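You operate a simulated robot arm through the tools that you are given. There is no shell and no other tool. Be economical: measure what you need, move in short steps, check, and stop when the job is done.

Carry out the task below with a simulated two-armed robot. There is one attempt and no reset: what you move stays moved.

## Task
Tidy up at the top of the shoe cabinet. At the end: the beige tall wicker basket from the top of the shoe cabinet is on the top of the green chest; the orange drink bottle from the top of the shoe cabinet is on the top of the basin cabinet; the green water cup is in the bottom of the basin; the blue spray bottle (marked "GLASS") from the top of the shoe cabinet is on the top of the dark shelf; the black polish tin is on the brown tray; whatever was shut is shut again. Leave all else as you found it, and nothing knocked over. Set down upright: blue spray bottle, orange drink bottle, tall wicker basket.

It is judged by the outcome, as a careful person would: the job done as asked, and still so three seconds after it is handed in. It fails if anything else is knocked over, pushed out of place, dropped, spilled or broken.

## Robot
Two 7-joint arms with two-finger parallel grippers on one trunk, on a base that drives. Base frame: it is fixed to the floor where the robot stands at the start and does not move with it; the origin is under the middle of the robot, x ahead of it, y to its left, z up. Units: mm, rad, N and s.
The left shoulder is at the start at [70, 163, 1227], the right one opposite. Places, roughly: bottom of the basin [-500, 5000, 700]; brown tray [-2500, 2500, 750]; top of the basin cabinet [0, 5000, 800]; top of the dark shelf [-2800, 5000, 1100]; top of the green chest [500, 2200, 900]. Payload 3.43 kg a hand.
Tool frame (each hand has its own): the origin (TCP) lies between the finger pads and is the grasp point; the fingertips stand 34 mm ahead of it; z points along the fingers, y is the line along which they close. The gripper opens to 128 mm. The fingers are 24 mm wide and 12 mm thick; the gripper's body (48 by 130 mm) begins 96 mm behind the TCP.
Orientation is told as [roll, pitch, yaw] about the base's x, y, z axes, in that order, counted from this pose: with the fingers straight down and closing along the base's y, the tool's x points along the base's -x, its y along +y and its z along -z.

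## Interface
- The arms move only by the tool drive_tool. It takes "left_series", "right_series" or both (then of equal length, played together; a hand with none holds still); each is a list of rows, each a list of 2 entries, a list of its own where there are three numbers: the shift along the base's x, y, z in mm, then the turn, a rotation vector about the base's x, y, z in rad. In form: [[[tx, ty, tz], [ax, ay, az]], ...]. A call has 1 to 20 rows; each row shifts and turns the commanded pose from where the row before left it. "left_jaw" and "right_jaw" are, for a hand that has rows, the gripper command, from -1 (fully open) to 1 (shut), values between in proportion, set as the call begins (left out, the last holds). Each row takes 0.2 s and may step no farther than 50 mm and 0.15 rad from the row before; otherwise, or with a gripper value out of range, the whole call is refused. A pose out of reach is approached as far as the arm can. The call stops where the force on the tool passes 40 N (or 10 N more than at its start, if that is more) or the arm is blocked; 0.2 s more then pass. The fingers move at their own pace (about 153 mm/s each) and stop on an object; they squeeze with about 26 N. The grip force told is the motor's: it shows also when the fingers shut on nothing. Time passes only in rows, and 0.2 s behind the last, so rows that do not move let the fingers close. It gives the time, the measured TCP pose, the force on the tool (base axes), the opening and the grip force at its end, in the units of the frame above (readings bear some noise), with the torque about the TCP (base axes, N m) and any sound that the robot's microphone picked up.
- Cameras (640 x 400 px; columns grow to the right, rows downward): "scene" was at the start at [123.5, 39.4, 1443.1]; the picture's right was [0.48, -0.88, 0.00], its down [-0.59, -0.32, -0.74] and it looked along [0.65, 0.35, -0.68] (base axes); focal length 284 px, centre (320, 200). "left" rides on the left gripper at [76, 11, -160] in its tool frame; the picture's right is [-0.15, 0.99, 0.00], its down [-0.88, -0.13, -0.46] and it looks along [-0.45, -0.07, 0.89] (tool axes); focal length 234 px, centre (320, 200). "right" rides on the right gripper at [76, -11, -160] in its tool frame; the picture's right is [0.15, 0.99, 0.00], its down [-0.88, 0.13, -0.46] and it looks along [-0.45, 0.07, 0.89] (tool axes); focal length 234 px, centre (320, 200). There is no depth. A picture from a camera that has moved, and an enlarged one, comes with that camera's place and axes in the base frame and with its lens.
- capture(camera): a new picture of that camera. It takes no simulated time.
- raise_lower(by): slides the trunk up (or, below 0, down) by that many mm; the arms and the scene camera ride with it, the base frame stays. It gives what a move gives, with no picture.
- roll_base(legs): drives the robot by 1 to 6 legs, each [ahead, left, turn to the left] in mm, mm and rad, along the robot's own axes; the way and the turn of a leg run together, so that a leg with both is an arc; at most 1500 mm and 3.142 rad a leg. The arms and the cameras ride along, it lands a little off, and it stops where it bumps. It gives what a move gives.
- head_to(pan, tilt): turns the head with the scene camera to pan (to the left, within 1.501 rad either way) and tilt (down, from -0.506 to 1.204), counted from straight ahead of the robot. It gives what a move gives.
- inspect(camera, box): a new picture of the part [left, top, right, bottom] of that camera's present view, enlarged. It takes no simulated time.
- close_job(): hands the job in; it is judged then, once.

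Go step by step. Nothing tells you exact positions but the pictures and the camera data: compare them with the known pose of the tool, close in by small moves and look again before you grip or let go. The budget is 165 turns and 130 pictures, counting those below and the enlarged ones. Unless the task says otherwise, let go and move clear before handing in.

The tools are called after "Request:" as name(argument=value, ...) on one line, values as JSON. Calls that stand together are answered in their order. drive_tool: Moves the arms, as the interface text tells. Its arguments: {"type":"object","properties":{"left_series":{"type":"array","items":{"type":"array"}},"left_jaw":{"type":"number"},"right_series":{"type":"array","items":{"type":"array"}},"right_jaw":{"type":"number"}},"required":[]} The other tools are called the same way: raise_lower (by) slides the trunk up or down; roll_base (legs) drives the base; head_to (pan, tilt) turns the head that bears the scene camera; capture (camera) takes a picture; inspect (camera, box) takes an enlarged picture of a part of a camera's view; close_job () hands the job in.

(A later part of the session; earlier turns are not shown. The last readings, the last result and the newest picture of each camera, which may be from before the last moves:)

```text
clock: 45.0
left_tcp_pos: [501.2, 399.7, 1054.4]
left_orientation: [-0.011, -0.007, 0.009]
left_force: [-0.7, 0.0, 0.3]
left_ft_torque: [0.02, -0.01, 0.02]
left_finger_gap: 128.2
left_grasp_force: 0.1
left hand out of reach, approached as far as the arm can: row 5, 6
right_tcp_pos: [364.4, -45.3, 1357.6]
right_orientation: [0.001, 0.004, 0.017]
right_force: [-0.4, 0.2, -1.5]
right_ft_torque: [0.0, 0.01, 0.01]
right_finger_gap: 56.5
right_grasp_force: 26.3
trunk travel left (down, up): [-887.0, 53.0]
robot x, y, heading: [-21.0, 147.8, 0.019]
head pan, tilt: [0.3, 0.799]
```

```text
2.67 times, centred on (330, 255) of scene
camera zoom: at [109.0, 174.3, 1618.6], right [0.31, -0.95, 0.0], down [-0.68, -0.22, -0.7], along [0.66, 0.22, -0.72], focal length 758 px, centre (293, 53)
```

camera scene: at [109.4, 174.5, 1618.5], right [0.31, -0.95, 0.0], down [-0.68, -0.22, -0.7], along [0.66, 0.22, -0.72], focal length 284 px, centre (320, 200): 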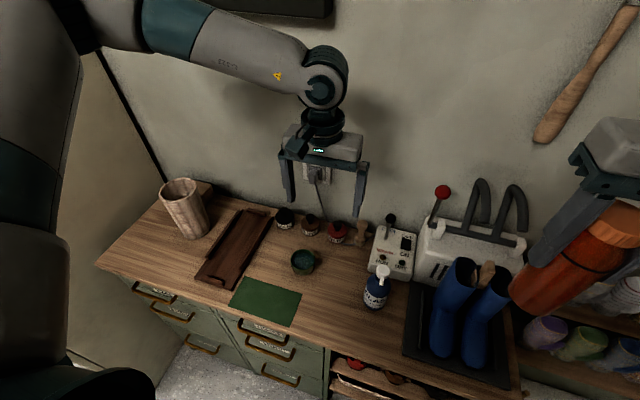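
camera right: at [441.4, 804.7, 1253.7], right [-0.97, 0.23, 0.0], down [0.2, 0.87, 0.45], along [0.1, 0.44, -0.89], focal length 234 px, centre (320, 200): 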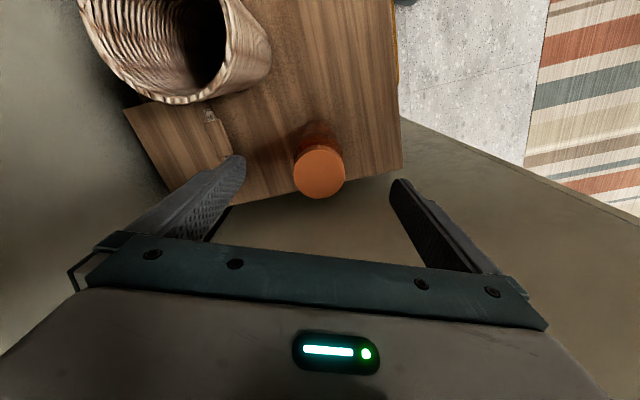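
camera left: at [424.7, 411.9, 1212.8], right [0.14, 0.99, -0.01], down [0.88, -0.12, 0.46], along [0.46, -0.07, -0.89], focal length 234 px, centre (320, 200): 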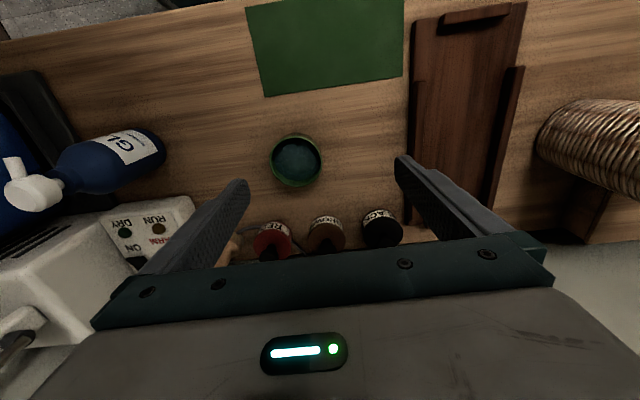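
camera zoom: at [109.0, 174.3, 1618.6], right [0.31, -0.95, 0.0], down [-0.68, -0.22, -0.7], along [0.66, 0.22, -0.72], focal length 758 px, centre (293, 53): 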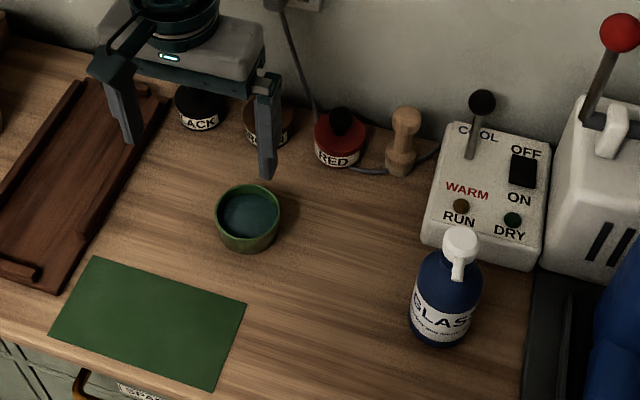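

The left arm's posture got awkward from the earlier block. I'll lift it, back away for free space, stretch that arm out to normalise it, and test its downward reach.

Request:
drive_tool(left_series=[[[0, 0, 45], [0, 0, 0]], [[0, 0, 45], [0, 0, 0]], [[0, 0, 40], [0, 0, 0]]])

Request:
roll_base(legs=[[-600, 0, 0]])

Request:
drive_tool(left_series=[[[45, 10, 0], [0, 0, 0]], [[45, 10, 0], [0, 0, 0]], [[45, 10, 0], [0, 0, 0]], [[45, 10, 0], [0, 0, 0]], [[45, 10, 0], [0, 0, 0]], [[45, 10, 0], [0, 0, 0]]])

Request:
head_to(pan=0.8, tilt=0.3)

Request:
capture(camera="scene")

```text
clock: 45.8
left_tcp_pos: [502.1, 399.3, 1185.0]
left_orientation: [-0.008, -0.005, 0.008]
left_force: [-0.5, -0.3, 0.8]
left_ft_torque: [0.0, 0.0, 0.01]
left_finger_gap: 127.9
left_grasp_force: 0.1
right_tcp_pos: [364.8, -45.0, 1356.2]
right_orientation: [0.0, 0.004, 0.018]
right_force: [-0.2, 0.0, -0.3]
right_ft_torque: [0.02, -0.02, 0.02]
right_finger_gap: 56.5
right_grasp_force: 26.2
trunk travel left (down, up): [-887.0, 53.0]
robot x, y, heading: [-20.9, 148.3, 0.022]
head pan, tilt: [0.3, 0.799]
```

```text
clock: 49.2
left_tcp_pos: [-95.8, 388.1, 1184.1]
left_orientation: [-0.009, -0.004, 0.013]
left_force: [0.1, 1.1, 0.2]
left_ft_torque: [-0.03, -0.02, -0.04]
left_finger_gap: 127.8
left_grasp_force: 0.1
right_tcp_pos: [-232.4, -56.0, 1356.7]
right_orientation: [-0.001, 0.005, 0.018]
right_force: [0.6, -0.7, -1.5]
right_ft_torque: [0.05, 0.03, -0.02]
right_finger_gap: 56.7
right_grasp_force: 25.6
trunk travel left (down, up): [-887.0, 53.0]
robot x, y, heading: [-612.1, 137.1, 0.021]
head pan, tilt: [0.3, 0.799]
```

```text
clock: 50.6
left_tcp_pos: [102.6, 483.1, 1208.7]
left_orientation: [-0.01, -0.007, 0.012]
left_force: [0.5, 0.1, -0.4]
left_ft_torque: [-0.04, -0.01, 0.01]
left_finger_gap: 127.9
left_grasp_force: 0.1
left hand out of reach, approached as far as the arm can: row 4, 5, 6
right_tcp_pos: [-232.8, -56.9, 1356.1]
right_orientation: [0.0, 0.002, 0.02]
right_force: [-0.6, 0.1, 0.0]
right_ft_torque: [0.0, 0.0, 0.01]
right_finger_gap: 56.6
right_grasp_force: 25.7
trunk travel left (down, up): [-887.0, 53.0]
robot x, y, heading: [-614.9, 135.5, 0.02]
head pan, tilt: [0.3, 0.799]
```

```text
clock: 51.5
left_tcp_pos: [101.8, 481.3, 1209.3]
left_orientation: [-0.009, -0.009, 0.013]
left_force: [1.0, -0.1, 0.3]
left_ft_torque: [-0.02, -0.05, -0.03]
left_finger_gap: 128.0
left_grasp_force: 0.0
right_tcp_pos: [-231.5, -55.6, 1355.5]
right_orientation: [-0.001, 0.002, 0.017]
right_force: [-0.1, 0.4, -0.4]
right_ft_torque: [0.0, -0.02, 0.01]
right_finger_gap: 56.7
right_grasp_force: 26.5
trunk travel left (down, up): [-887.0, 53.0]
robot x, y, heading: [-615.2, 136.5, 0.023]
head pan, tilt: [0.799, 0.3]
```

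```text
95 pictures are left
camera scene: at [-501.2, 205.5, 1662.8], right [0.73, -0.68, 0.0], down [-0.2, -0.22, -0.95], along [0.65, 0.7, -0.3], focal length 284 px, centre (320, 200)
```

scene: 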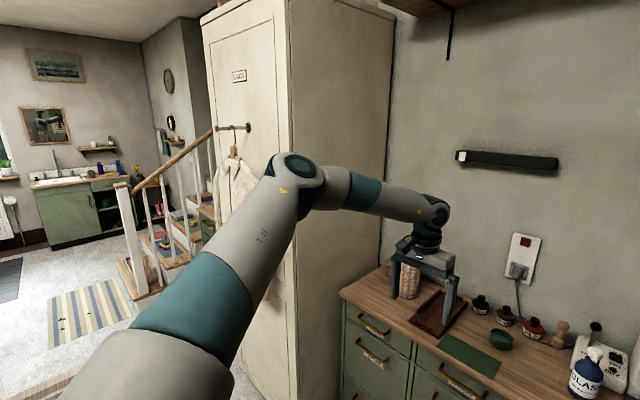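

The "partition" is a tall wardrobe with a peg. The arm is now stretched; I'll test coming down and in to the posture I need for the cup, here over free floor.

Request:
drive_tool(left_series=[[[-20, -10, -40], [0, 0, 0]], [[-20, -10, -40], [0, 0, 0]], [[-20, -10, -40], [0, 0, 0]], [[-20, -15, -40], [0, 0, 0]], [[-25, -20, -35], [0, 0, 0]], [[-25, -20, -35], [0, 0, 0]], [[-25, -20, -35], [0, 0, 0]], [[-17, -10, -30], [0, 0, 0]]])

Request:
capture(camera="scene")

```text
clock: 53.3
left_tcp_pos: [-126.8, 429.8, 1012.3]
left_orientation: [-0.011, -0.006, 0.011]
left_force: [-0.1, 1.2, -0.2]
left_ft_torque: [-0.01, 0.02, 0.03]
left_finger_gap: 127.8
left_grasp_force: 0.1
left hand out of reach, approached as far as the arm can: row 2, 3, 4, 5, 6, 7, 8
right_tcp_pos: [-231.5, -55.0, 1356.8]
right_orientation: [0.0, 0.003, 0.02]
right_force: [-0.1, 0.8, -1.2]
right_ft_torque: [0.0, 0.04, -0.01]
right_finger_gap: 56.4
right_grasp_force: 26.2
trunk travel left (down, up): [-887.0, 53.0]
robot x, y, heading: [-618.1, 137.0, 0.019]
head pan, tilt: [0.799, 0.3]
```

```text
94 pictures are left
camera scene: at [-501.7, 205.9, 1662.9], right [0.73, -0.68, 0.0], down [-0.2, -0.22, -0.96], along [0.65, 0.7, -0.3], focal length 284 px, centre (320, 200)
```

scene: 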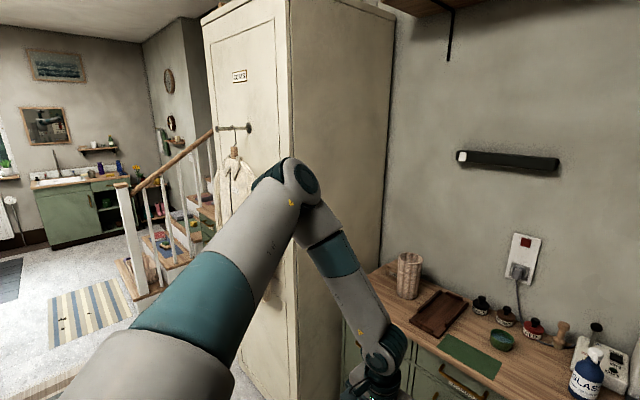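

Request:
drive_tool(left_series=[[[30, 0, 0], [0, 0, 0]], [[30, 0, 0], [0, 0, 0]], [[30, 0, 0], [0, 0, 0]]])

Request:
drive_tool(left_series=[[[0, 0, -30], [0, 0, 0]], [[0, 0, -30], [0, 0, 0]]])

Request:
drive_tool(left_series=[[[0, 0, 0], [0, 0, -0.14]], [[0, 0, 0], [0, 0, -0.14]], [[0, 0, 0], [0, 0, -0.14]]])

Request:
drive_tool(left_series=[[[0, 0, -30], [0, 0, 0]], [[0, 0, -30], [0, 0, 0]]])

```text
clock: 54.1
left_tcp_pos: [-50.3, 445.6, 1035.9]
left_orientation: [-0.009, -0.007, 0.013]
left_force: [-0.4, -1.0, 0.3]
left_ft_torque: [0.01, -0.02, -0.07]
left_finger_gap: 127.7
left_grasp_force: 0.1
left hand out of reach, approached as far as the arm can: row 1, 2, 3
right_tcp_pos: [-231.8, -54.8, 1356.3]
right_orientation: [-0.002, 0.004, 0.019]
right_force: [-0.3, 0.1, -1.6]
right_ft_torque: [0.02, 0.01, 0.02]
right_finger_gap: 56.3
right_grasp_force: 25.8
trunk travel left (down, up): [-887.0, 53.0]
robot x, y, heading: [-615.4, 136.9, 0.028]
head pan, tilt: [0.799, 0.3]
```

```text
clock: 54.7
left_tcp_pos: [-69.4, 465.1, 1014.0]
left_orientation: [-0.01, -0.006, 0.013]
left_force: [-0.2, -0.1, -0.5]
left_ft_torque: [-0.02, 0.02, 0.0]
left_finger_gap: 127.9
left_grasp_force: 0.0
left hand out of reach, approached as far as the arm can: row 1, 2
right_tcp_pos: [-232.1, -55.0, 1354.6]
right_orientation: [-0.002, 0.004, 0.02]
right_force: [0.4, 0.4, -1.3]
right_ft_torque: [0.02, -0.01, 0.0]
right_finger_gap: 56.4
right_grasp_force: 26.1
trunk travel left (down, up): [-887.0, 53.0]
robot x, y, heading: [-615.3, 135.6, 0.02]
head pan, tilt: [0.799, 0.3]
```

```text
clock: 55.5
left_tcp_pos: [-69.8, 466.4, 1014.4]
left_orientation: [-0.01, -0.007, -0.412]
left_force: [0.8, -0.4, 0.0]
left_ft_torque: [-0.01, 0.0, -0.03]
left_finger_gap: 128.1
left_grasp_force: 0.1
right_tcp_pos: [-232.3, -56.1, 1355.6]
right_orientation: [0.0, 0.004, 0.019]
right_force: [0.6, 0.1, -1.5]
right_ft_torque: [-0.02, 0.01, -0.04]
right_finger_gap: 56.3
right_grasp_force: 25.3
trunk travel left (down, up): [-887.0, 53.0]
robot x, y, heading: [-614.8, 138.2, 0.023]
head pan, tilt: [0.799, 0.3]
```

```text
clock: 56.1
left_tcp_pos: [-86.3, 484.5, 997.6]
left_orientation: [-0.008, -0.007, -0.408]
left_force: [1.1, -0.4, 0.0]
left_ft_torque: [0.02, 0.02, 0.02]
left_finger_gap: 127.9
left_grasp_force: 0.0
left hand out of reach, approached as far as the arm can: row 1, 2
right_tcp_pos: [-231.8, -55.4, 1356.6]
right_orientation: [0.0, 0.004, 0.02]
right_force: [0.0, 1.0, -0.9]
right_ft_torque: [0.02, -0.01, 0.05]
right_finger_gap: 56.6
right_grasp_force: 25.9
trunk travel left (down, up): [-887.0, 53.0]
robot x, y, heading: [-612.3, 135.1, 0.02]
head pan, tilt: [0.799, 0.3]
```

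The elbow seems pinned at a joint limit. I'll try tilting the tool forward to let the elbow drop, then tilt back down.

Request:
drive_tool(left_series=[[[0, 0, 0], [0, 0, 0.14]], [[0, 0, 0], [0, 0, 0.14]], [[0, 0, 0], [0, 0, 0.14]], [[0, 0, 0], [0, -0.14, 0]], [[0, 0, 0], [0, -0.14, 0]], [[0, 0, 0], [0, -0.14, 0]], [[0, 0, 0], [0, -0.14, 0]], [[0, 0, 0], [0, -0.14, 0]], [[0, 0, 0], [0, -0.14, 0]], [[0, 0, 0], [0, -0.14, 0]], [[0, 0, 0], [0, -0.14, 0]]])

Request:
drive_tool(left_series=[[[0, 0, -30], [0, 0, 0]], [[0, 0, -30], [0, 0, 0]], [[0, 0, -30], [0, 0, 0]], [[0, 0, -30], [0, 0, 0]]])

Request:
capture(camera="scene")

```text
clock: 58.5
left_tcp_pos: [-50.9, 558.9, 1239.4]
left_orientation: [-0.039, -1.103, 0.028]
left_force: [-0.3, 0.6, 0.1]
left_ft_torque: [-0.05, -0.01, -0.04]
left_finger_gap: 128.0
left_grasp_force: 0.1
left hand out of reach, approached as far as the arm can: row 7, 8, 9, 10, 11
right_tcp_pos: [-236.2, -53.6, 1357.3]
right_orientation: [0.0, 0.002, 0.018]
right_force: [-0.4, 0.5, -0.2]
right_ft_torque: [-0.03, -0.04, -0.01]
right_finger_gap: 56.4
right_grasp_force: 26.6
trunk travel left (down, up): [-887.0, 53.0]
robot x, y, heading: [-614.5, 138.8, 0.021]
head pan, tilt: [0.799, 0.3]
```

```text
clock: 59.5
left_tcp_pos: [-51.3, 592.2, 1230.7]
left_orientation: [-0.035, -1.12, 0.026]
left_force: [-0.4, 0.3, 0.2]
left_ft_torque: [0.01, 0.0, 0.0]
left_finger_gap: 127.9
left_grasp_force: 0.1
left hand out of reach, approached as far as the arm can: row 1, 2, 3, 4
right_tcp_pos: [-232.0, -55.8, 1355.9]
right_orientation: [0.0, 0.003, 0.019]
right_force: [-0.3, 0.3, -0.8]
right_ft_torque: [-0.04, 0.01, -0.02]
right_finger_gap: 56.2
right_grasp_force: 26.0
trunk travel left (down, up): [-887.0, 53.0]
robot x, y, heading: [-617.0, 136.7, 0.017]
head pan, tilt: [0.799, 0.3]
```

```text
93 pictures are left
camera scene: at [-501.4, 205.8, 1662.9], right [0.73, -0.68, 0.0], down [-0.2, -0.22, -0.96], along [0.65, 0.7, -0.3], focal length 284 px, centre (320, 200)
```

scene: 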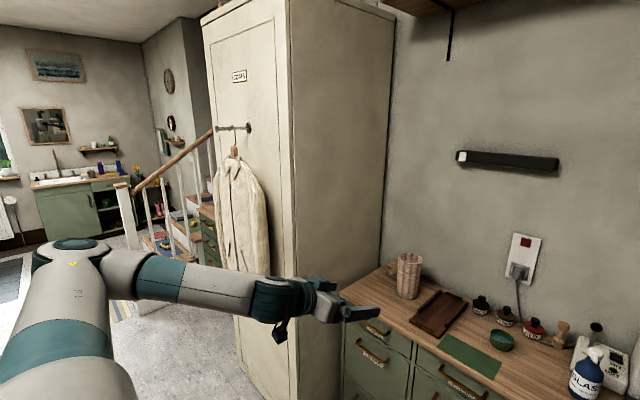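

The elbow has now swung out and lower. I'll tilt the tool back down while lowering the hand.

Request:
drive_tool(left_series=[[[0, -10, -25], [0, 0.14, 0]], [[0, -10, -25], [0, 0.14, 0]], [[0, -10, -25], [0, 0.14, 0]], [[0, -10, -25], [0, 0.14, 0]], [[0, -10, -25], [0, 0.14, 0]], [[0, -10, -25], [0, 0.14, 0]], [[0, -10, -25], [0, 0.14, 0]], [[0, -10, -25], [0, 0.13, 0]]])

Request:
capture(camera="scene")

```text
clock: 61.3
left_tcp_pos: [-49.6, 512.6, 1030.8]
left_orientation: [-0.008, -0.015, 0.009]
left_force: [-0.2, -0.3, -0.4]
left_ft_torque: [-0.02, 0.01, 0.03]
left_finger_gap: 128.0
left_grasp_force: 0.1
right_tcp_pos: [-229.7, -55.5, 1357.0]
right_orientation: [0.001, 0.005, 0.02]
right_force: [-0.5, -0.2, -1.0]
right_ft_torque: [-0.02, 0.06, -0.02]
right_finger_gap: 56.4
right_grasp_force: 26.3
trunk travel left (down, up): [-887.0, 53.0]
robot x, y, heading: [-614.9, 135.1, 0.022]
head pan, tilt: [0.799, 0.3]
```

```text
92 pictures are left
camera scene: at [-499.2, 206.6, 1662.7], right [0.73, -0.68, 0.0], down [-0.2, -0.22, -0.95], along [0.65, 0.7, -0.3], focal length 284 px, centre (320, 200)
```

scene: 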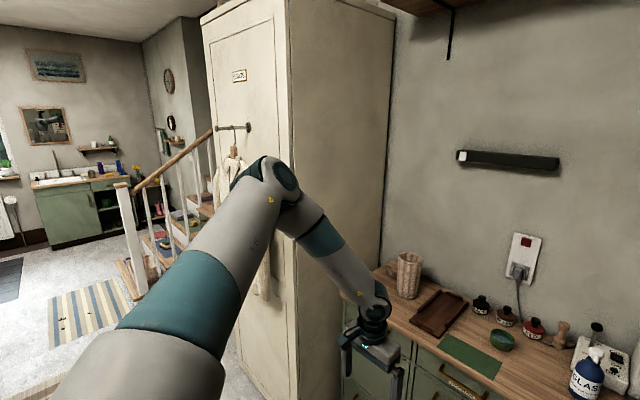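

That path was fully reachable. Testing further descent and moving inward.

Request:
drive_tool(left_series=[[[0, -10, -30], [0, 0, 0]], [[0, -10, -30], [0, 0, 0]], [[0, -10, -30], [0, 0, 0]], [[0, -10, -30], [0, 0, 0]]])

Request:
drive_tool(left_series=[[[0, -40, 0], [0, 0, 0]], [[0, -40, 0], [0, 0, 0]], [[0, -40, 0], [0, 0, 0]]])

```text
clock: 62.3
left_tcp_pos: [-81.4, 500.2, 992.9]
left_orientation: [-0.009, -0.016, 0.014]
left_force: [0.2, -0.2, -0.3]
left_ft_torque: [0.02, -0.02, 0.0]
left_finger_gap: 127.8
left_grasp_force: 0.0
left hand out of reach, approached as far as the arm can: row 1, 2, 3, 4
right_tcp_pos: [-232.5, -57.0, 1356.4]
right_orientation: [0.002, 0.007, 0.018]
right_force: [-0.4, 0.7, -1.4]
right_ft_torque: [0.02, -0.03, 0.0]
right_finger_gap: 56.3
right_grasp_force: 25.8
trunk travel left (down, up): [-887.0, 53.0]
robot x, y, heading: [-616.2, 139.6, 0.017]
head pan, tilt: [0.799, 0.3]
```

```text
clock: 63.1
left_tcp_pos: [-99.7, 407.6, 1036.4]
left_orientation: [-0.009, -0.018, 0.014]
left_force: [0.4, -0.1, -0.4]
left_ft_torque: [0.02, -0.02, -0.01]
left_finger_gap: 128.0
left_grasp_force: 0.1
left hand out of reach, approached as far as the arm can: row 1, 2, 3
right_tcp_pos: [-232.6, -56.5, 1355.9]
right_orientation: [0.001, 0.003, 0.018]
right_force: [0.2, -1.3, -1.3]
right_ft_torque: [0.01, -0.01, -0.02]
right_finger_gap: 56.1
right_grasp_force: 26.0
trunk travel left (down, up): [-887.0, 53.0]
robot x, y, heading: [-614.4, 140.4, 0.021]
head pan, tilt: [0.799, 0.3]
```

I'll look at the right arm's posture, which works, for comparison.

Request:
head_to(pan=-0.8, tilt=0.3)

Request:
capture(camera="scene")

```text
clock: 64.8
left_tcp_pos: [-99.6, 408.7, 1035.2]
left_orientation: [-0.01, -0.017, 0.013]
left_force: [-0.2, 0.3, -0.3]
left_ft_torque: [0.0, -0.01, 0.02]
left_finger_gap: 127.9
left_grasp_force: 0.0
right_tcp_pos: [-232.6, -55.8, 1356.4]
right_orientation: [-0.001, 0.004, 0.019]
right_force: [-1.1, 0.6, -1.0]
right_ft_torque: [0.03, 0.0, 0.02]
right_finger_gap: 56.5
right_grasp_force: 26.3
trunk travel left (down, up): [-887.0, 53.0]
robot x, y, heading: [-615.8, 139.0, 0.022]
head pan, tilt: [-0.799, 0.3]
```

```text
91 pictures are left
camera scene: at [-498.5, 71.9, 1662.9], right [-0.7, -0.71, 0.0], down [-0.21, 0.21, -0.96], along [0.68, -0.67, -0.3], focal length 284 px, centre (320, 200)
```

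scene: 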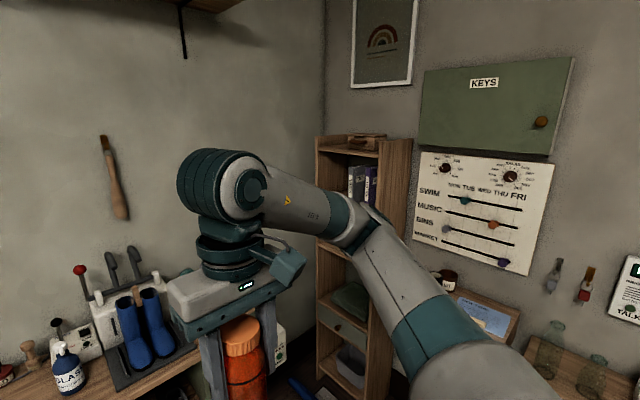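

The postures look mirrored, so perhaps only this radius is the problem. I'll test the left hand farther out (r≈720, 20° to its side) and lower.

Request:
drive_tool(left_series=[[[20, 0, 40], [0, 0, 0]], [[30, 0, 35], [0, 0, 0]], [[40, 0, 10], [0, 0, 0]], [[40, 0, 0], [0, 0, 0]], [[30, 0, 0], [0, 0, 0]], [[0, 0, -40], [0, 0, 0]], [[0, 0, -40], [0, 0, 0]], [[0, 0, -40], [0, 0, 0]], [[0, 0, -40], [0, 0, 0]]])

```text
clock: 66.8
left_tcp_pos: [-20.2, 469.6, 1040.5]
left_orientation: [-0.011, -0.018, 0.013]
left_force: [-1.3, 0.2, -0.2]
left_ft_torque: [-0.02, -0.01, 0.0]
left_finger_gap: 127.8
left_grasp_force: 0.0
left hand out of reach, approached as far as the arm can: row 4, 5, 6, 7, 8, 9
right_tcp_pos: [-232.6, -55.0, 1357.8]
right_orientation: [0.0, 0.005, 0.019]
right_force: [0.1, 0.3, -0.6]
right_ft_torque: [-0.02, 0.01, -0.03]
right_finger_gap: 56.3
right_grasp_force: 26.3
trunk travel left (down, up): [-887.0, 53.0]
robot x, y, heading: [-612.5, 134.2, 0.024]
head pan, tilt: [-0.799, 0.3]
```

The lowest hand height scales with the shoulder height, so I simply need the trunk lower. I'll raise the left hand, return to the table turned slightly right so the bottle hangs off the table edge, and then lower the trunk.

Request:
drive_tool(left_series=[[[-20, 0, 40], [0, 0, 0]], [[-20, -5, 40], [0, 0, 0]], [[-20, -5, 40], [0, 0, 0]], [[-20, -5, 40], [0, 0, 0]], [[-10, -5, 40], [0, 0, 0]]])

Request:
roll_base(legs=[[583, 0, 0], [0, 0, -0.22]])

Request:
raise_lower(by=-200)

Request:
head_to(pan=0.3, tilt=0.8)

Request:
capture(camera="scene")

Request:
capture(camera="left")

```text
clock: 68.0
left_tcp_pos: [-112.5, 446.9, 1241.7]
left_orientation: [-0.007, -0.017, 0.009]
left_force: [-0.5, 0.3, -0.1]
left_ft_torque: [0.01, 0.0, 0.01]
left_finger_gap: 128.0
left_grasp_force: 0.0
right_tcp_pos: [-233.6, -55.3, 1356.0]
right_orientation: [0.0, 0.002, 0.02]
right_force: [-1.2, 0.8, -0.9]
right_ft_torque: [0.03, -0.05, -0.06]
right_finger_gap: 56.3
right_grasp_force: 25.9
trunk travel left (down, up): [-887.0, 53.0]
robot x, y, heading: [-614.5, 136.7, 0.021]
head pan, tilt: [-0.799, 0.3]
```

```text
clock: 72.1
left_tcp_pos: [528.2, 343.6, 1241.3]
left_orientation: [-0.01, -0.017, -0.207]
left_force: [0.5, 0.7, 0.3]
left_ft_torque: [0.0, -0.01, -0.01]
left_finger_gap: 127.7
left_grasp_force: 0.0
right_tcp_pos: [298.7, -121.7, 1355.8]
right_orientation: [0.0, 0.004, -0.2]
right_force: [-0.1, 0.2, -1.3]
right_ft_torque: [-0.03, 0.03, -0.02]
right_finger_gap: 56.1
right_grasp_force: 25.9
trunk travel left (down, up): [-887.0, 53.0]
robot x, y, heading: [-32.0, 144.9, -0.198]
head pan, tilt: [-0.799, 0.3]
```

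```text
clock: 74.3
left_tcp_pos: [527.7, 342.7, 1041.0]
left_orientation: [-0.008, -0.016, -0.207]
left_force: [0.5, 0.4, 0.3]
left_ft_torque: [0.0, 0.03, -0.02]
left_finger_gap: 128.1
left_grasp_force: 0.0
right_tcp_pos: [297.6, -123.6, 1157.3]
right_orientation: [0.001, 0.003, -0.202]
right_force: [0.0, 0.3, -0.7]
right_ft_torque: [-0.01, 0.01, 0.01]
right_finger_gap: 56.1
right_grasp_force: 25.9
trunk travel left (down, up): [-687.0, 253.0]
robot x, y, heading: [-35.0, 151.1, -0.198]
head pan, tilt: [-0.799, 0.3]
```

```text
clock: 75.6
left_tcp_pos: [527.5, 342.3, 1039.6]
left_orientation: [-0.01, -0.016, -0.207]
left_force: [-0.1, 0.4, 0.4]
left_ft_torque: [-0.02, -0.01, -0.03]
left_finger_gap: 128.2
left_grasp_force: 0.1
right_tcp_pos: [299.0, -121.9, 1157.0]
right_orientation: [0.0, 0.004, -0.2]
right_force: [0.6, -0.8, -1.2]
right_ft_torque: [-0.01, -0.01, 0.02]
right_finger_gap: 56.3
right_grasp_force: 26.3
trunk travel left (down, up): [-687.0, 253.0]
robot x, y, heading: [-34.3, 149.4, -0.201]
head pan, tilt: [0.3, 0.799]
```

```text
90 pictures are left
camera scene: at [96.1, 146.7, 1418.5], right [0.1, -0.99, 0.0], down [-0.71, -0.07, -0.7], along [0.69, 0.07, -0.72], focal length 284 px, centre (320, 200)
```

scene: 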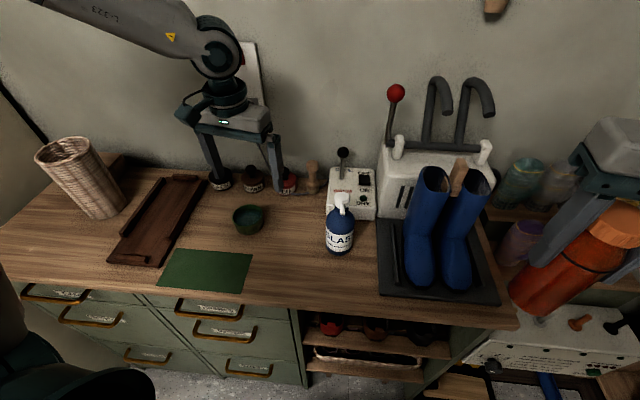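

```text
89 pictures are left
camera left: at [453.9, 371.3, 1198.8], right [0.35, 0.94, -0.01], down [0.83, -0.3, 0.47], along [0.44, -0.17, -0.88], focal length 234 px, centre (320, 200)
```

left: 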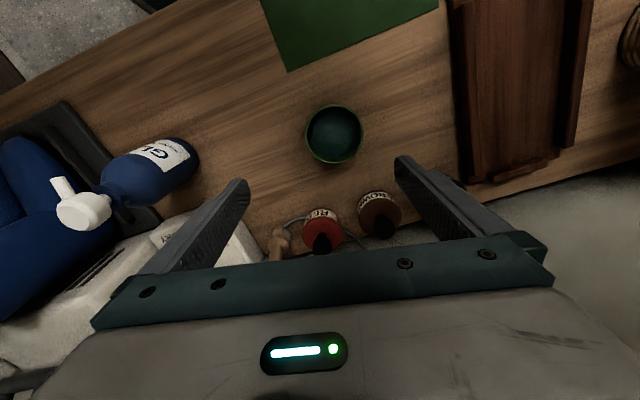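

The cup is at about [520, 361]. I'll centre over it and descend carefully.

Request:
drive_tool(left_series=[[[-7, 19, -10], [0, 0, 0]], [[0, 0, -30], [0, 0, 0]], [[0, 0, -30], [0, 0, 0]], [[0, 0, -25], [0, 0, 0]]])

Request:
capture(camera="left")

Request:
inspect(camera="scene", box=[180, 130, 340, 260])

```text
clock: 76.6
left_tcp_pos: [521.1, 362.1, 945.8]
left_orientation: [-0.009, -0.015, -0.207]
left_force: [0.0, 0.8, 0.4]
left_ft_torque: [-0.03, 0.05, 0.0]
left_finger_gap: 127.9
left_grasp_force: 0.1
right_tcp_pos: [298.7, -120.9, 1155.2]
right_orientation: [0.001, 0.006, -0.201]
right_force: [-0.3, 0.2, -0.4]
right_ft_torque: [0.0, 0.02, 0.02]
right_finger_gap: 56.1
right_grasp_force: 26.4
trunk travel left (down, up): [-687.0, 253.0]
robot x, y, heading: [-35.1, 147.8, -0.203]
head pan, tilt: [0.3, 0.799]
```

```text
88 pictures are left
camera left: at [447.4, 391.2, 1103.7], right [0.35, 0.94, -0.01], down [0.83, -0.3, 0.47], along [0.44, -0.17, -0.88], focal length 234 px, centre (320, 200)
```

left: 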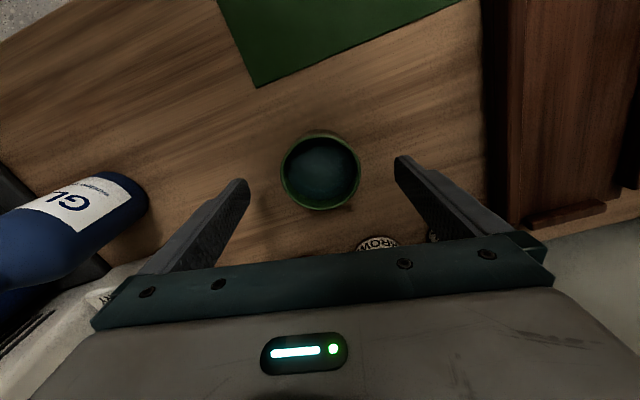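

```text
3.08 times, centred on (260, 195) of scene
camera zoom: at [96.5, 147.4, 1418.5], right [0.1, -0.99, 0.0], down [-0.71, -0.07, -0.7], along [0.69, 0.07, -0.72], focal length 874 px, centre (505, 215)
```

zoom: 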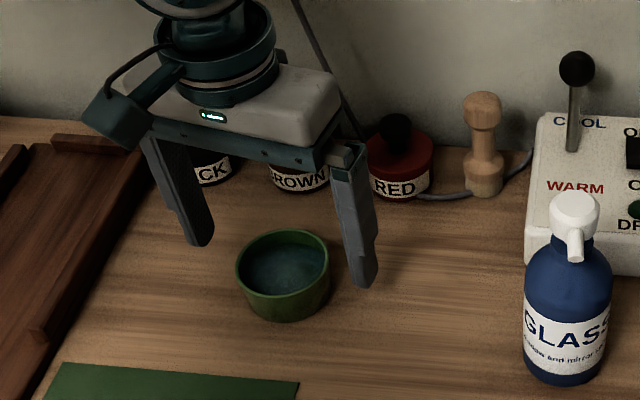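

Centred, rim at about z≈902. Descending to z≈909 and closing gently on the cup.

Request:
drive_tool(left_series=[[[0, 0, -20], [0, 0, 0]], [[0, 0, -17], [0, 0, 0]]])

Request:
drive_tool(left_series=[[[0, 0, 0], [0, 0, 0]], [[0, 0, 0], [0, 0, 0]], [[0, 0, 0], [0, 0, 0]]], left_jaw=1)

Request:
inspect(camera="scene", box=[180, 130, 340, 260])

```text
clock: 77.2
left_tcp_pos: [520.4, 363.1, 909.3]
left_orientation: [-0.007, -0.02, -0.207]
left_force: [4.0, 3.1, 5.0]
left_ft_torque: [0.51, -0.15, -0.24]
left_finger_gap: 127.8
left_grasp_force: 0.0
right_tcp_pos: [296.7, -122.7, 1157.0]
right_orientation: [0.003, 0.003, -0.2]
right_force: [-0.1, -0.3, -0.4]
right_ft_torque: [-0.01, -0.02, -0.02]
right_finger_gap: 56.1
right_grasp_force: 25.6
trunk travel left (down, up): [-687.0, 253.0]
robot x, y, heading: [-36.8, 150.8, -0.197]
head pan, tilt: [0.3, 0.799]
```

```text
clock: 78.0
left_tcp_pos: [519.6, 363.7, 908.2]
left_orientation: [-0.008, -0.018, -0.207]
left_force: [4.6, 8.7, 16.6]
left_ft_torque: [0.79, -0.16, -0.15]
left_finger_gap: 66.7
left_grasp_force: 25.9
right_tcp_pos: [298.3, -121.9, 1156.3]
right_orientation: [0.0, 0.002, -0.2]
right_force: [0.9, 0.3, -0.5]
right_ft_torque: [0.0, 0.0, 0.0]
right_finger_gap: 55.9
right_grasp_force: 26.2
trunk travel left (down, up): [-687.0, 253.0]
robot x, y, heading: [-33.8, 144.5, -0.203]
head pan, tilt: [0.3, 0.799]
```

```text
3.08 times, centred on (260, 195) of scene
camera zoom: at [95.0, 147.3, 1418.7], right [0.1, -0.99, 0.0], down [-0.71, -0.07, -0.7], along [0.69, 0.07, -0.72], focal length 874 px, centre (505, 215)
```

zoom: 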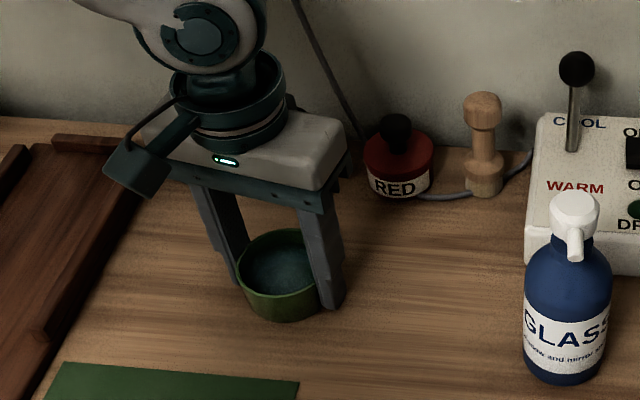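

The tips reached the table, so the surface is at z≈873, and the cup is gripped (67 mm). Lifting it gently and level.

Request:
drive_tool(left_series=[[[0, 0, 10], [0, 0, 0]], [[0, 0, 20], [0, 0, 0]], [[0, 0, 30], [0, 0, 0]], [[0, 0, 30], [0, 0, 0]], [[0, 0, 30], [0, 0, 0]], [[0, 0, 30], [0, 0, 0]], [[0, 0, 20], [0, 0, 0]]])

Request:
inspect(camera="left", box=[200, 100, 440, 260])

Request:
capture(camera="scene")

```text
clock: 79.6
left_tcp_pos: [519.6, 362.1, 1079.1]
left_orientation: [-0.009, -0.016, -0.208]
left_force: [-0.2, 0.3, -1.4]
left_ft_torque: [0.01, 0.01, 0.0]
left_finger_gap: 66.5
left_grasp_force: 26.2
right_tcp_pos: [296.8, -122.1, 1157.0]
right_orientation: [0.0, 0.003, -0.2]
right_force: [-0.8, -0.5, -1.0]
right_ft_torque: [0.0, 0.0, 0.0]
right_finger_gap: 56.1
right_grasp_force: 26.0
trunk travel left (down, up): [-687.0, 253.0]
robot x, y, heading: [-32.6, 149.4, -0.206]
head pan, tilt: [0.3, 0.799]
```

```text
2.50 times, centred on (320, 180) of left
camera zoom: at [446.6, 390.0, 1236.9], right [0.35, 0.94, -0.01], down [0.83, -0.3, 0.47], along [0.44, -0.17, -0.88], focal length 585 px, centre (320, 250)
```

zoom: 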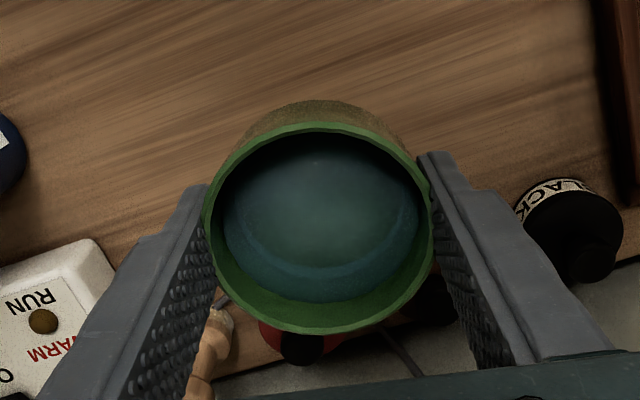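

```text
84 pictures are left
camera scene: at [95.7, 146.9, 1418.5], right [0.1, -0.99, 0.0], down [-0.71, -0.07, -0.7], along [0.69, 0.07, -0.72], focal length 284 px, centre (320, 200)
```

scene: 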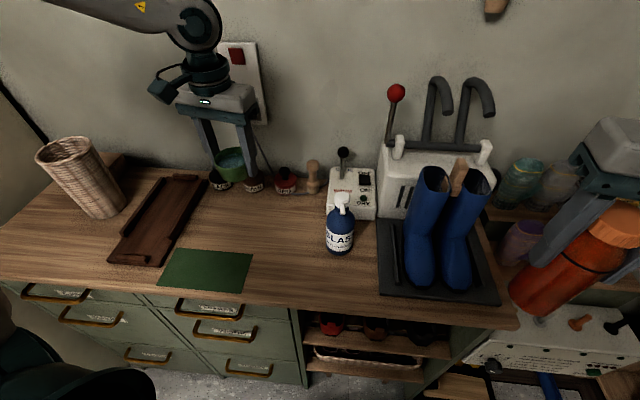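

The cup is held level with water in it. Now I'll back off, turn left to face +y, and drive towards the basin.

Request:
roll_base(legs=[[-700, 0, 0], [0, 0, 1.77], [1400, 0, 0], [1300, 0, 0]])

Request:
head_to(pan=0.0, tilt=0.25)

Request:
capture(camera="scene")

```text
clock: 100.5
left_tcp_pos: [-1089.6, 3485.9, 1078.2]
left_orientation: [-0.009, -0.017, 1.577]
left_force: [0.0, -0.3, -1.0]
left_ft_torque: [-0.03, 0.01, 0.03]
left_finger_gap: 66.9
left_grasp_force: 26.4
right_tcp_pos: [-569.7, 3372.4, 1156.5]
right_orientation: [-0.001, 0.003, 1.585]
right_force: [0.1, 0.2, -1.2]
right_ft_torque: [-0.06, 0.0, -0.01]
right_finger_gap: 56.2
right_grasp_force: 25.9
trunk travel left (down, up): [-687.0, 253.0]
robot x, y, heading: [-763.1, 2995.5, 1.587]
head pan, tilt: [0.3, 0.799]
```

```text
clock: 101.4
left_tcp_pos: [-1088.7, 3486.6, 1078.2]
left_orientation: [-0.009, -0.017, 1.576]
left_force: [0.2, -0.6, -1.1]
left_ft_torque: [0.01, -0.03, -0.01]
left_finger_gap: 66.5
left_grasp_force: 26.2
right_tcp_pos: [-570.7, 3372.2, 1157.1]
right_orientation: [0.0, 0.005, 1.585]
right_force: [0.0, 0.1, -0.5]
right_ft_torque: [-0.03, 0.02, -0.01]
right_finger_gap: 56.4
right_grasp_force: 26.0
trunk travel left (down, up): [-687.0, 253.0]
robot x, y, heading: [-766.5, 2993.4, 1.585]
head pan, tilt: [0.0, 0.25]
```

```text
83 pictures are left
camera scene: at [-766.7, 3133.2, 1467.5], right [1.0, 0.02, 0.0], down [0.0, -0.25, -0.97], along [-0.01, 0.97, -0.25], focal length 284 px, centre (320, 200)
```

scene: 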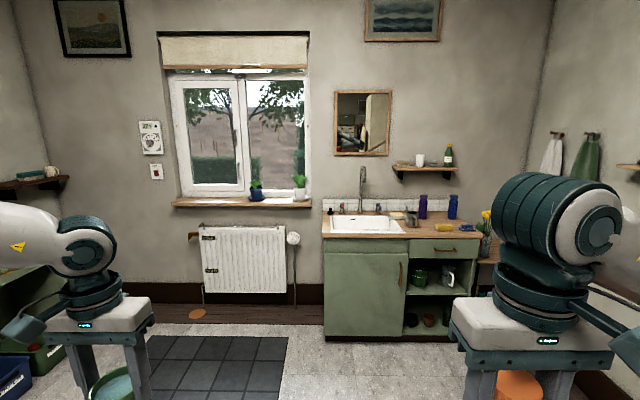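

The sink cabinet is ahead: the basin is near [-475, 5025] and the worktop to its right. I'll drive nearer, to about [-330, 4000], and take a close look.

Request:
roll_base(legs=[[900, -430, 0]])

Request:
head_to(pan=0.0, tilt=0.5)

Request:
capture(camera="scene")

Request:
inspect(camera="scene", box=[220, 130, 460, 280])

```text
clock: 104.8
left_tcp_pos: [-833.6, 4028.8, 1075.1]
left_orientation: [-0.009, -0.013, 1.462]
left_force: [-0.2, -0.9, -2.7]
left_ft_torque: [-0.06, 0.02, 0.0]
left_finger_gap: 66.6
left_grasp_force: 26.1
right_tcp_pos: [-330.5, 3855.7, 1155.3]
right_orientation: [0.003, 0.004, 1.47]
right_force: [0.4, 0.0, -1.4]
right_ft_torque: [-0.06, 0.01, -0.01]
right_finger_gap: 56.2
right_grasp_force: 25.8
trunk travel left (down, up): [-687.0, 253.0]
robot x, y, heading: [-573.6, 3497.8, 1.471]
head pan, tilt: [0.0, 0.25]
stopped in leg 1: the robot was blocked; the commanded pose is now the measured one
```

```text
clock: 105.5
left_tcp_pos: [-833.2, 4026.5, 1078.9]
left_orientation: [-0.008, -0.017, 1.463]
left_force: [0.7, -0.1, -1.1]
left_ft_torque: [-0.01, 0.03, -0.03]
left_finger_gap: 66.6
left_grasp_force: 26.0
right_tcp_pos: [-329.3, 3853.2, 1156.4]
right_orientation: [0.003, 0.002, 1.468]
right_force: [-0.3, -0.4, -1.1]
right_ft_torque: [0.01, 0.02, -0.03]
right_finger_gap: 56.1
right_grasp_force: 25.8
trunk travel left (down, up): [-687.0, 253.0]
robot x, y, heading: [-565.1, 3498.7, 1.472]
head pan, tilt: [0.0, 0.499]
```

```text
82 pictures are left
camera scene: at [-552.0, 3636.4, 1444.5], right [0.99, -0.1, 0.0], down [-0.05, -0.48, -0.88], along [0.09, 0.87, -0.48], focal length 284 px, centre (320, 200)
```

scene: 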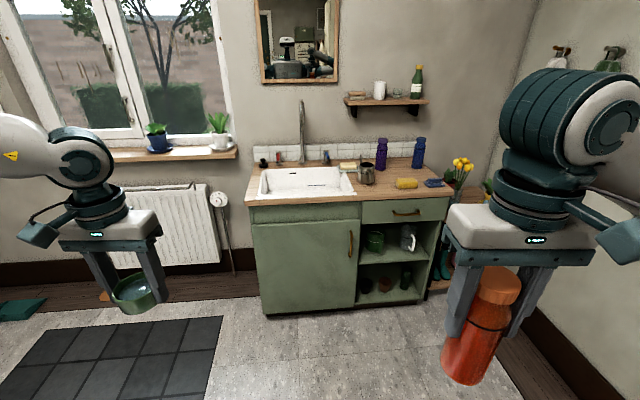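

```text
2.67 times, centred on (340, 205) of scene
camera zoom: at [-552.0, 3636.4, 1444.5], right [0.99, -0.1, 0.0], down [-0.05, -0.48, -0.88], along [0.09, 0.87, -0.48], focal length 758 px, centre (267, 187)
```

zoom: 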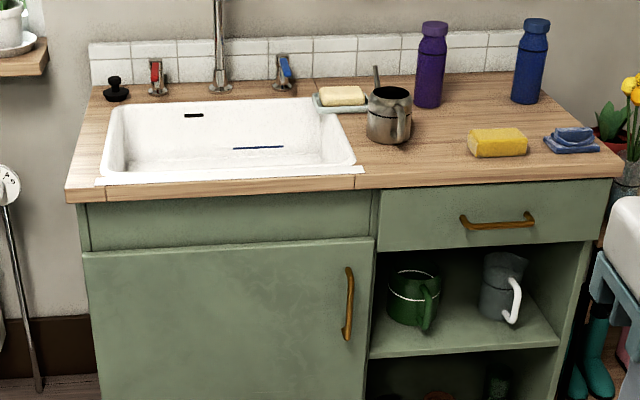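

The robot was blocked by something, likely the stairs on the right. I'll look right before moving.

Request:
head_to(pan=-1.4, tilt=0.6)

Request:
capture(camera="scene")

```text
clock: 107.0
left_tcp_pos: [-833.7, 4026.7, 1078.5]
left_orientation: [-0.009, -0.016, 1.462]
left_force: [-0.2, 0.1, -2.7]
left_ft_torque: [0.0, -0.01, 0.02]
left_finger_gap: 66.8
left_grasp_force: 26.3
right_tcp_pos: [-329.8, 3853.8, 1155.3]
right_orientation: [0.003, 0.003, 1.469]
right_force: [-0.7, 0.3, -0.2]
right_ft_torque: [-0.01, -0.01, -0.03]
right_finger_gap: 56.1
right_grasp_force: 26.0
trunk travel left (down, up): [-687.0, 253.0]
robot x, y, heading: [-563.9, 3497.6, 1.476]
head pan, tilt: [-1.4, 0.6]
```

```text
80 pictures are left
camera scene: at [-473.5, 3552.5, 1435.4], right [0.07, -1.0, 0.0], down [-0.56, -0.04, -0.83], along [0.82, 0.06, -0.56], focal length 284 px, centre (320, 200)
```

scene: 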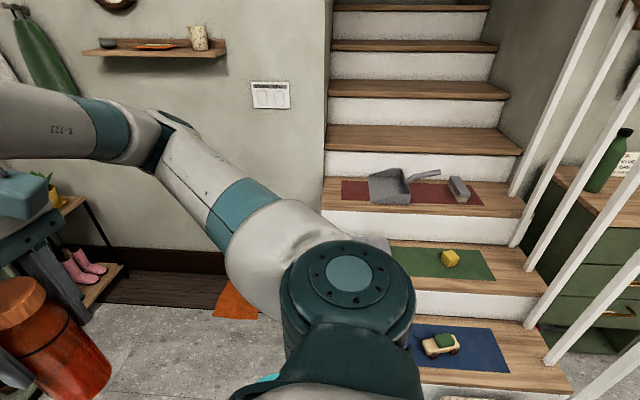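

It's the bottom stair step; nothing was disturbed. I'll sidestep left, go forward past the stairs, straighten, and then shift right to the sink.

Request:
roll_base(legs=[[0, 90, 0], [620, 0, 0.1], [0, -270, 0]])

Request:
head_to(pan=0.0, tilt=0.6)

Request:
capture(camera="scene")

```text
clock: 112.7
left_tcp_pos: [-677.0, 4623.9, 1077.5]
left_orientation: [-0.009, -0.016, 1.566]
left_force: [-0.1, -1.2, -1.6]
left_ft_torque: [-0.01, 0.0, -0.01]
left_finger_gap: 66.6
left_grasp_force: 25.9
right_tcp_pos: [-160.7, 4503.8, 1156.8]
right_orientation: [0.002, 0.002, 1.574]
right_force: [-1.1, -0.5, -1.1]
right_ft_torque: [0.02, 0.0, 0.01]
right_finger_gap: 56.1
right_grasp_force: 25.8
trunk travel left (down, up): [-687.0, 253.0]
robot x, y, heading: [-356.2, 4123.5, 1.573]
head pan, tilt: [-1.4, 0.6]
```

```text
clock: 114.3
left_tcp_pos: [-678.3, 4623.8, 1077.2]
left_orientation: [-0.01, -0.016, 1.568]
left_force: [0.3, -0.7, -2.3]
left_ft_torque: [-0.02, 0.01, -0.01]
left_finger_gap: 66.8
left_grasp_force: 26.0
right_tcp_pos: [-158.8, 4503.8, 1155.8]
right_orientation: [0.002, 0.003, 1.573]
right_force: [0.2, -1.0, -1.2]
right_ft_torque: [0.02, -0.01, -0.02]
right_finger_gap: 56.0
right_grasp_force: 26.0
trunk travel left (down, up): [-687.0, 253.0]
robot x, y, heading: [-357.1, 4126.1, 1.577]
head pan, tilt: [0.0, 0.6]
```

```text
79 pictures are left
camera scene: at [-358.8, 4262.3, 1435.4], right [1.0, 0.0, 0.0], down [0.0, -0.57, -0.82], along [0.0, 0.82, -0.57], focal length 284 px, centre (320, 200)
```

scene: 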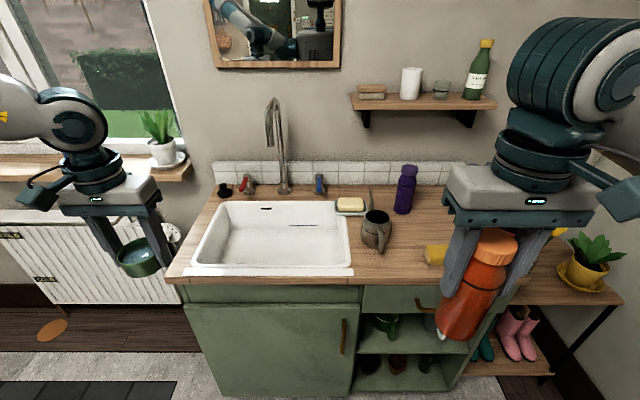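

The worktop is at z≈853, the basin interior spans x −715…−270, y 4785…5080, and there's a free spot for the bottle near [-55, 4925] between the purple bottle, the pot and the sponge. I'll drive in close and take a look.

Request:
roll_base(legs=[[225, -30, 0]])

Request:
head_to(pan=-0.3, tilt=0.75)

Request:
capture(camera="scene")

Request:
capture(camera="right")

```text
clock: 116.0
left_tcp_pos: [-648.7, 4850.4, 1079.4]
left_orientation: [-0.007, -0.017, 1.566]
left_force: [0.3, -0.6, -0.6]
left_ft_torque: [-0.01, 0.04, -0.02]
left_finger_gap: 66.4
left_grasp_force: 25.8
right_tcp_pos: [-130.0, 4730.5, 1156.6]
right_orientation: [0.002, 0.003, 1.573]
right_force: [-0.2, -0.8, -0.3]
right_ft_torque: [0.0, 0.04, 0.04]
right_finger_gap: 56.1
right_grasp_force: 26.4
trunk travel left (down, up): [-687.0, 253.0]
robot x, y, heading: [-328.5, 4348.5, 1.574]
head pan, tilt: [0.0, 0.6]
```

```text
clock: 116.8
left_tcp_pos: [-647.3, 4850.5, 1077.3]
left_orientation: [-0.008, -0.014, 1.567]
left_force: [0.3, 0.7, -1.4]
left_ft_torque: [0.0, 0.0, 0.02]
left_finger_gap: 66.7
left_grasp_force: 26.1
right_tcp_pos: [-130.5, 4729.4, 1156.1]
right_orientation: [0.0, 0.002, 1.573]
right_force: [-0.1, 0.2, -1.5]
right_ft_torque: [0.01, -0.01, 0.02]
right_finger_gap: 56.0
right_grasp_force: 26.2
trunk travel left (down, up): [-687.0, 253.0]
robot x, y, heading: [-327.4, 4347.7, 1.577]
head pan, tilt: [-0.3, 0.75]
```

```text
78 pictures are left
camera scene: at [-304.6, 4479.9, 1422.5], right [0.96, -0.29, 0.0], down [-0.2, -0.65, -0.73], along [0.21, 0.7, -0.68], focal length 284 px, centre (320, 200)
```

scene: 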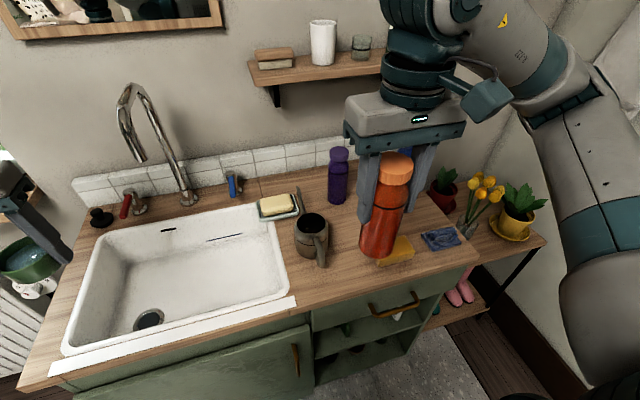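

```text
77 pictures are left
camera right: at [-117.8, 4654.5, 1315.9], right [-0.99, -0.15, 0.0], down [-0.13, 0.88, 0.45], along [-0.07, 0.45, -0.89], focal length 234 px, centre (320, 200)
```

right: 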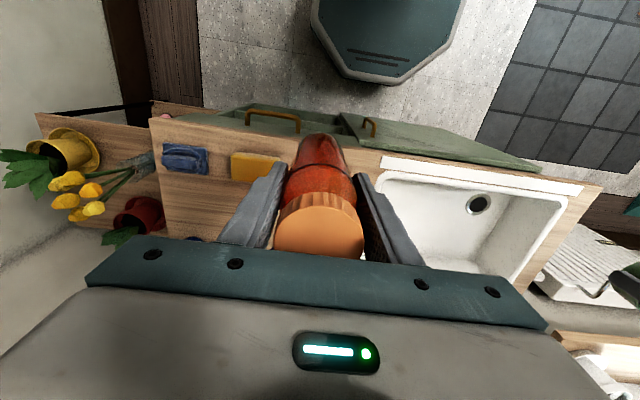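

The drain is at about [-622, 4902, 725]. A roomy spot for the bottle is [25, 4930], clear of the purple and blue bottles, the sponge and the cloth. Moving the right hand there and lowering partway.

Request:
drive_tool(right_series=[[[26, 33, 0], [0, 0, 0]], [[26, 33, 0], [0, 0, 0]], [[26, 33, 0], [0, 0, 0]], [[26, 33, 0], [0, 0, 0]], [[26, 33, 0], [0, 0, 0]], [[25, 35, 0], [0, 0, 0]], [[0, 0, -40], [0, 0, 0]], [[0, 0, -40], [0, 0, 0]], [[0, 0, -40], [0, 0, 0]], [[0, 0, -30], [0, 0, 0]]])

Request:
capture(camera="scene")

Request:
inspect(camera="scene", box=[300, 80, 540, 280])

```text
clock: 119.0
left_tcp_pos: [-648.9, 4850.8, 1079.5]
left_orientation: [-0.007, -0.015, 1.566]
left_force: [-0.3, -0.6, -1.6]
left_ft_torque: [0.03, 0.03, -0.02]
left_finger_gap: 66.7
left_grasp_force: 26.8
right_tcp_pos: [25.6, 4929.8, 1005.5]
right_orientation: [0.003, 0.003, 1.573]
right_force: [-0.4, -0.1, -0.4]
right_ft_torque: [0.01, 0.04, 0.01]
right_finger_gap: 55.9
right_grasp_force: 25.9
trunk travel left (down, up): [-687.0, 253.0]
robot x, y, heading: [-327.3, 4350.4, 1.572]
head pan, tilt: [-0.3, 0.75]
```

```text
76 pictures are left
camera scene: at [-303.9, 4479.9, 1422.5], right [0.96, -0.29, 0.0], down [-0.2, -0.65, -0.73], along [0.21, 0.7, -0.68], focal length 284 px, centre (320, 200)
```

scene: 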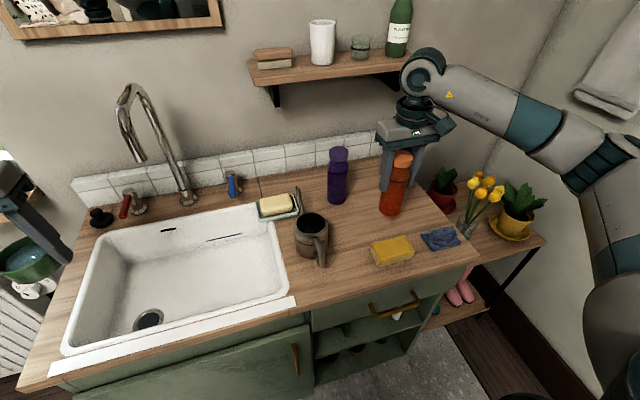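

```text
2.00 times, centred on (420, 180) of scene
camera zoom: at [-303.9, 4479.9, 1422.5], right [0.96, -0.29, 0.0], down [-0.2, -0.65, -0.73], along [0.21, 0.7, -0.68], focal length 568 px, centre (120, 240)
```

zoom: 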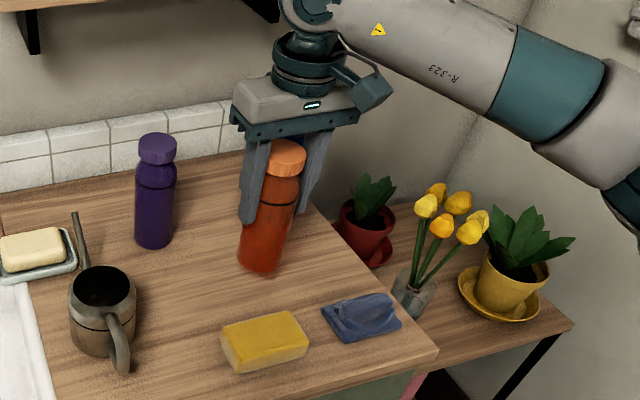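

Spot is clear. Lowering the bottle in small steps until it touches.

Request:
drive_tool(right_series=[[[0, 0, -15], [0, 0, 0]], [[0, 0, -10], [0, 0, 0]], [[0, 0, -6], [0, 0, 0]], [[0, 0, -4], [0, 0, 0]]])

Request:
inspect(camera="scene", box=[350, 120, 450, 240])

```text
clock: 120.0
left_tcp_pos: [-649.0, 4851.6, 1078.3]
left_orientation: [-0.008, -0.016, 1.566]
left_force: [0.3, -0.2, -1.5]
left_ft_torque: [0.02, -0.02, 0.05]
left_finger_gap: 67.0
left_grasp_force: 26.4
right_tcp_pos: [24.9, 4930.6, 971.3]
right_orientation: [0.001, 0.004, 1.573]
right_force: [-0.1, 0.1, -1.3]
right_ft_torque: [-0.02, 0.0, 0.06]
right_finger_gap: 55.9
right_grasp_force: 25.6
trunk travel left (down, up): [-687.0, 253.0]
robot x, y, heading: [-332.2, 4348.0, 1.571]
head pan, tilt: [-0.3, 0.75]
```

```text
3.33 times, centred on (400, 180) of scene
camera zoom: at [-304.2, 4479.9, 1422.5], right [0.96, -0.29, 0.0], down [-0.2, -0.65, -0.73], along [0.21, 0.7, -0.68], focal length 947 px, centre (53, 267)
```

zoom: 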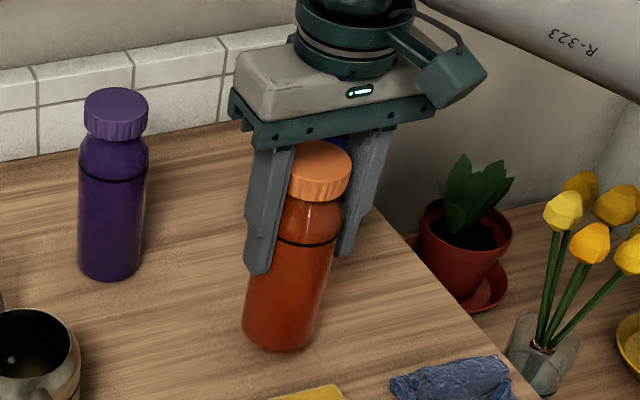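

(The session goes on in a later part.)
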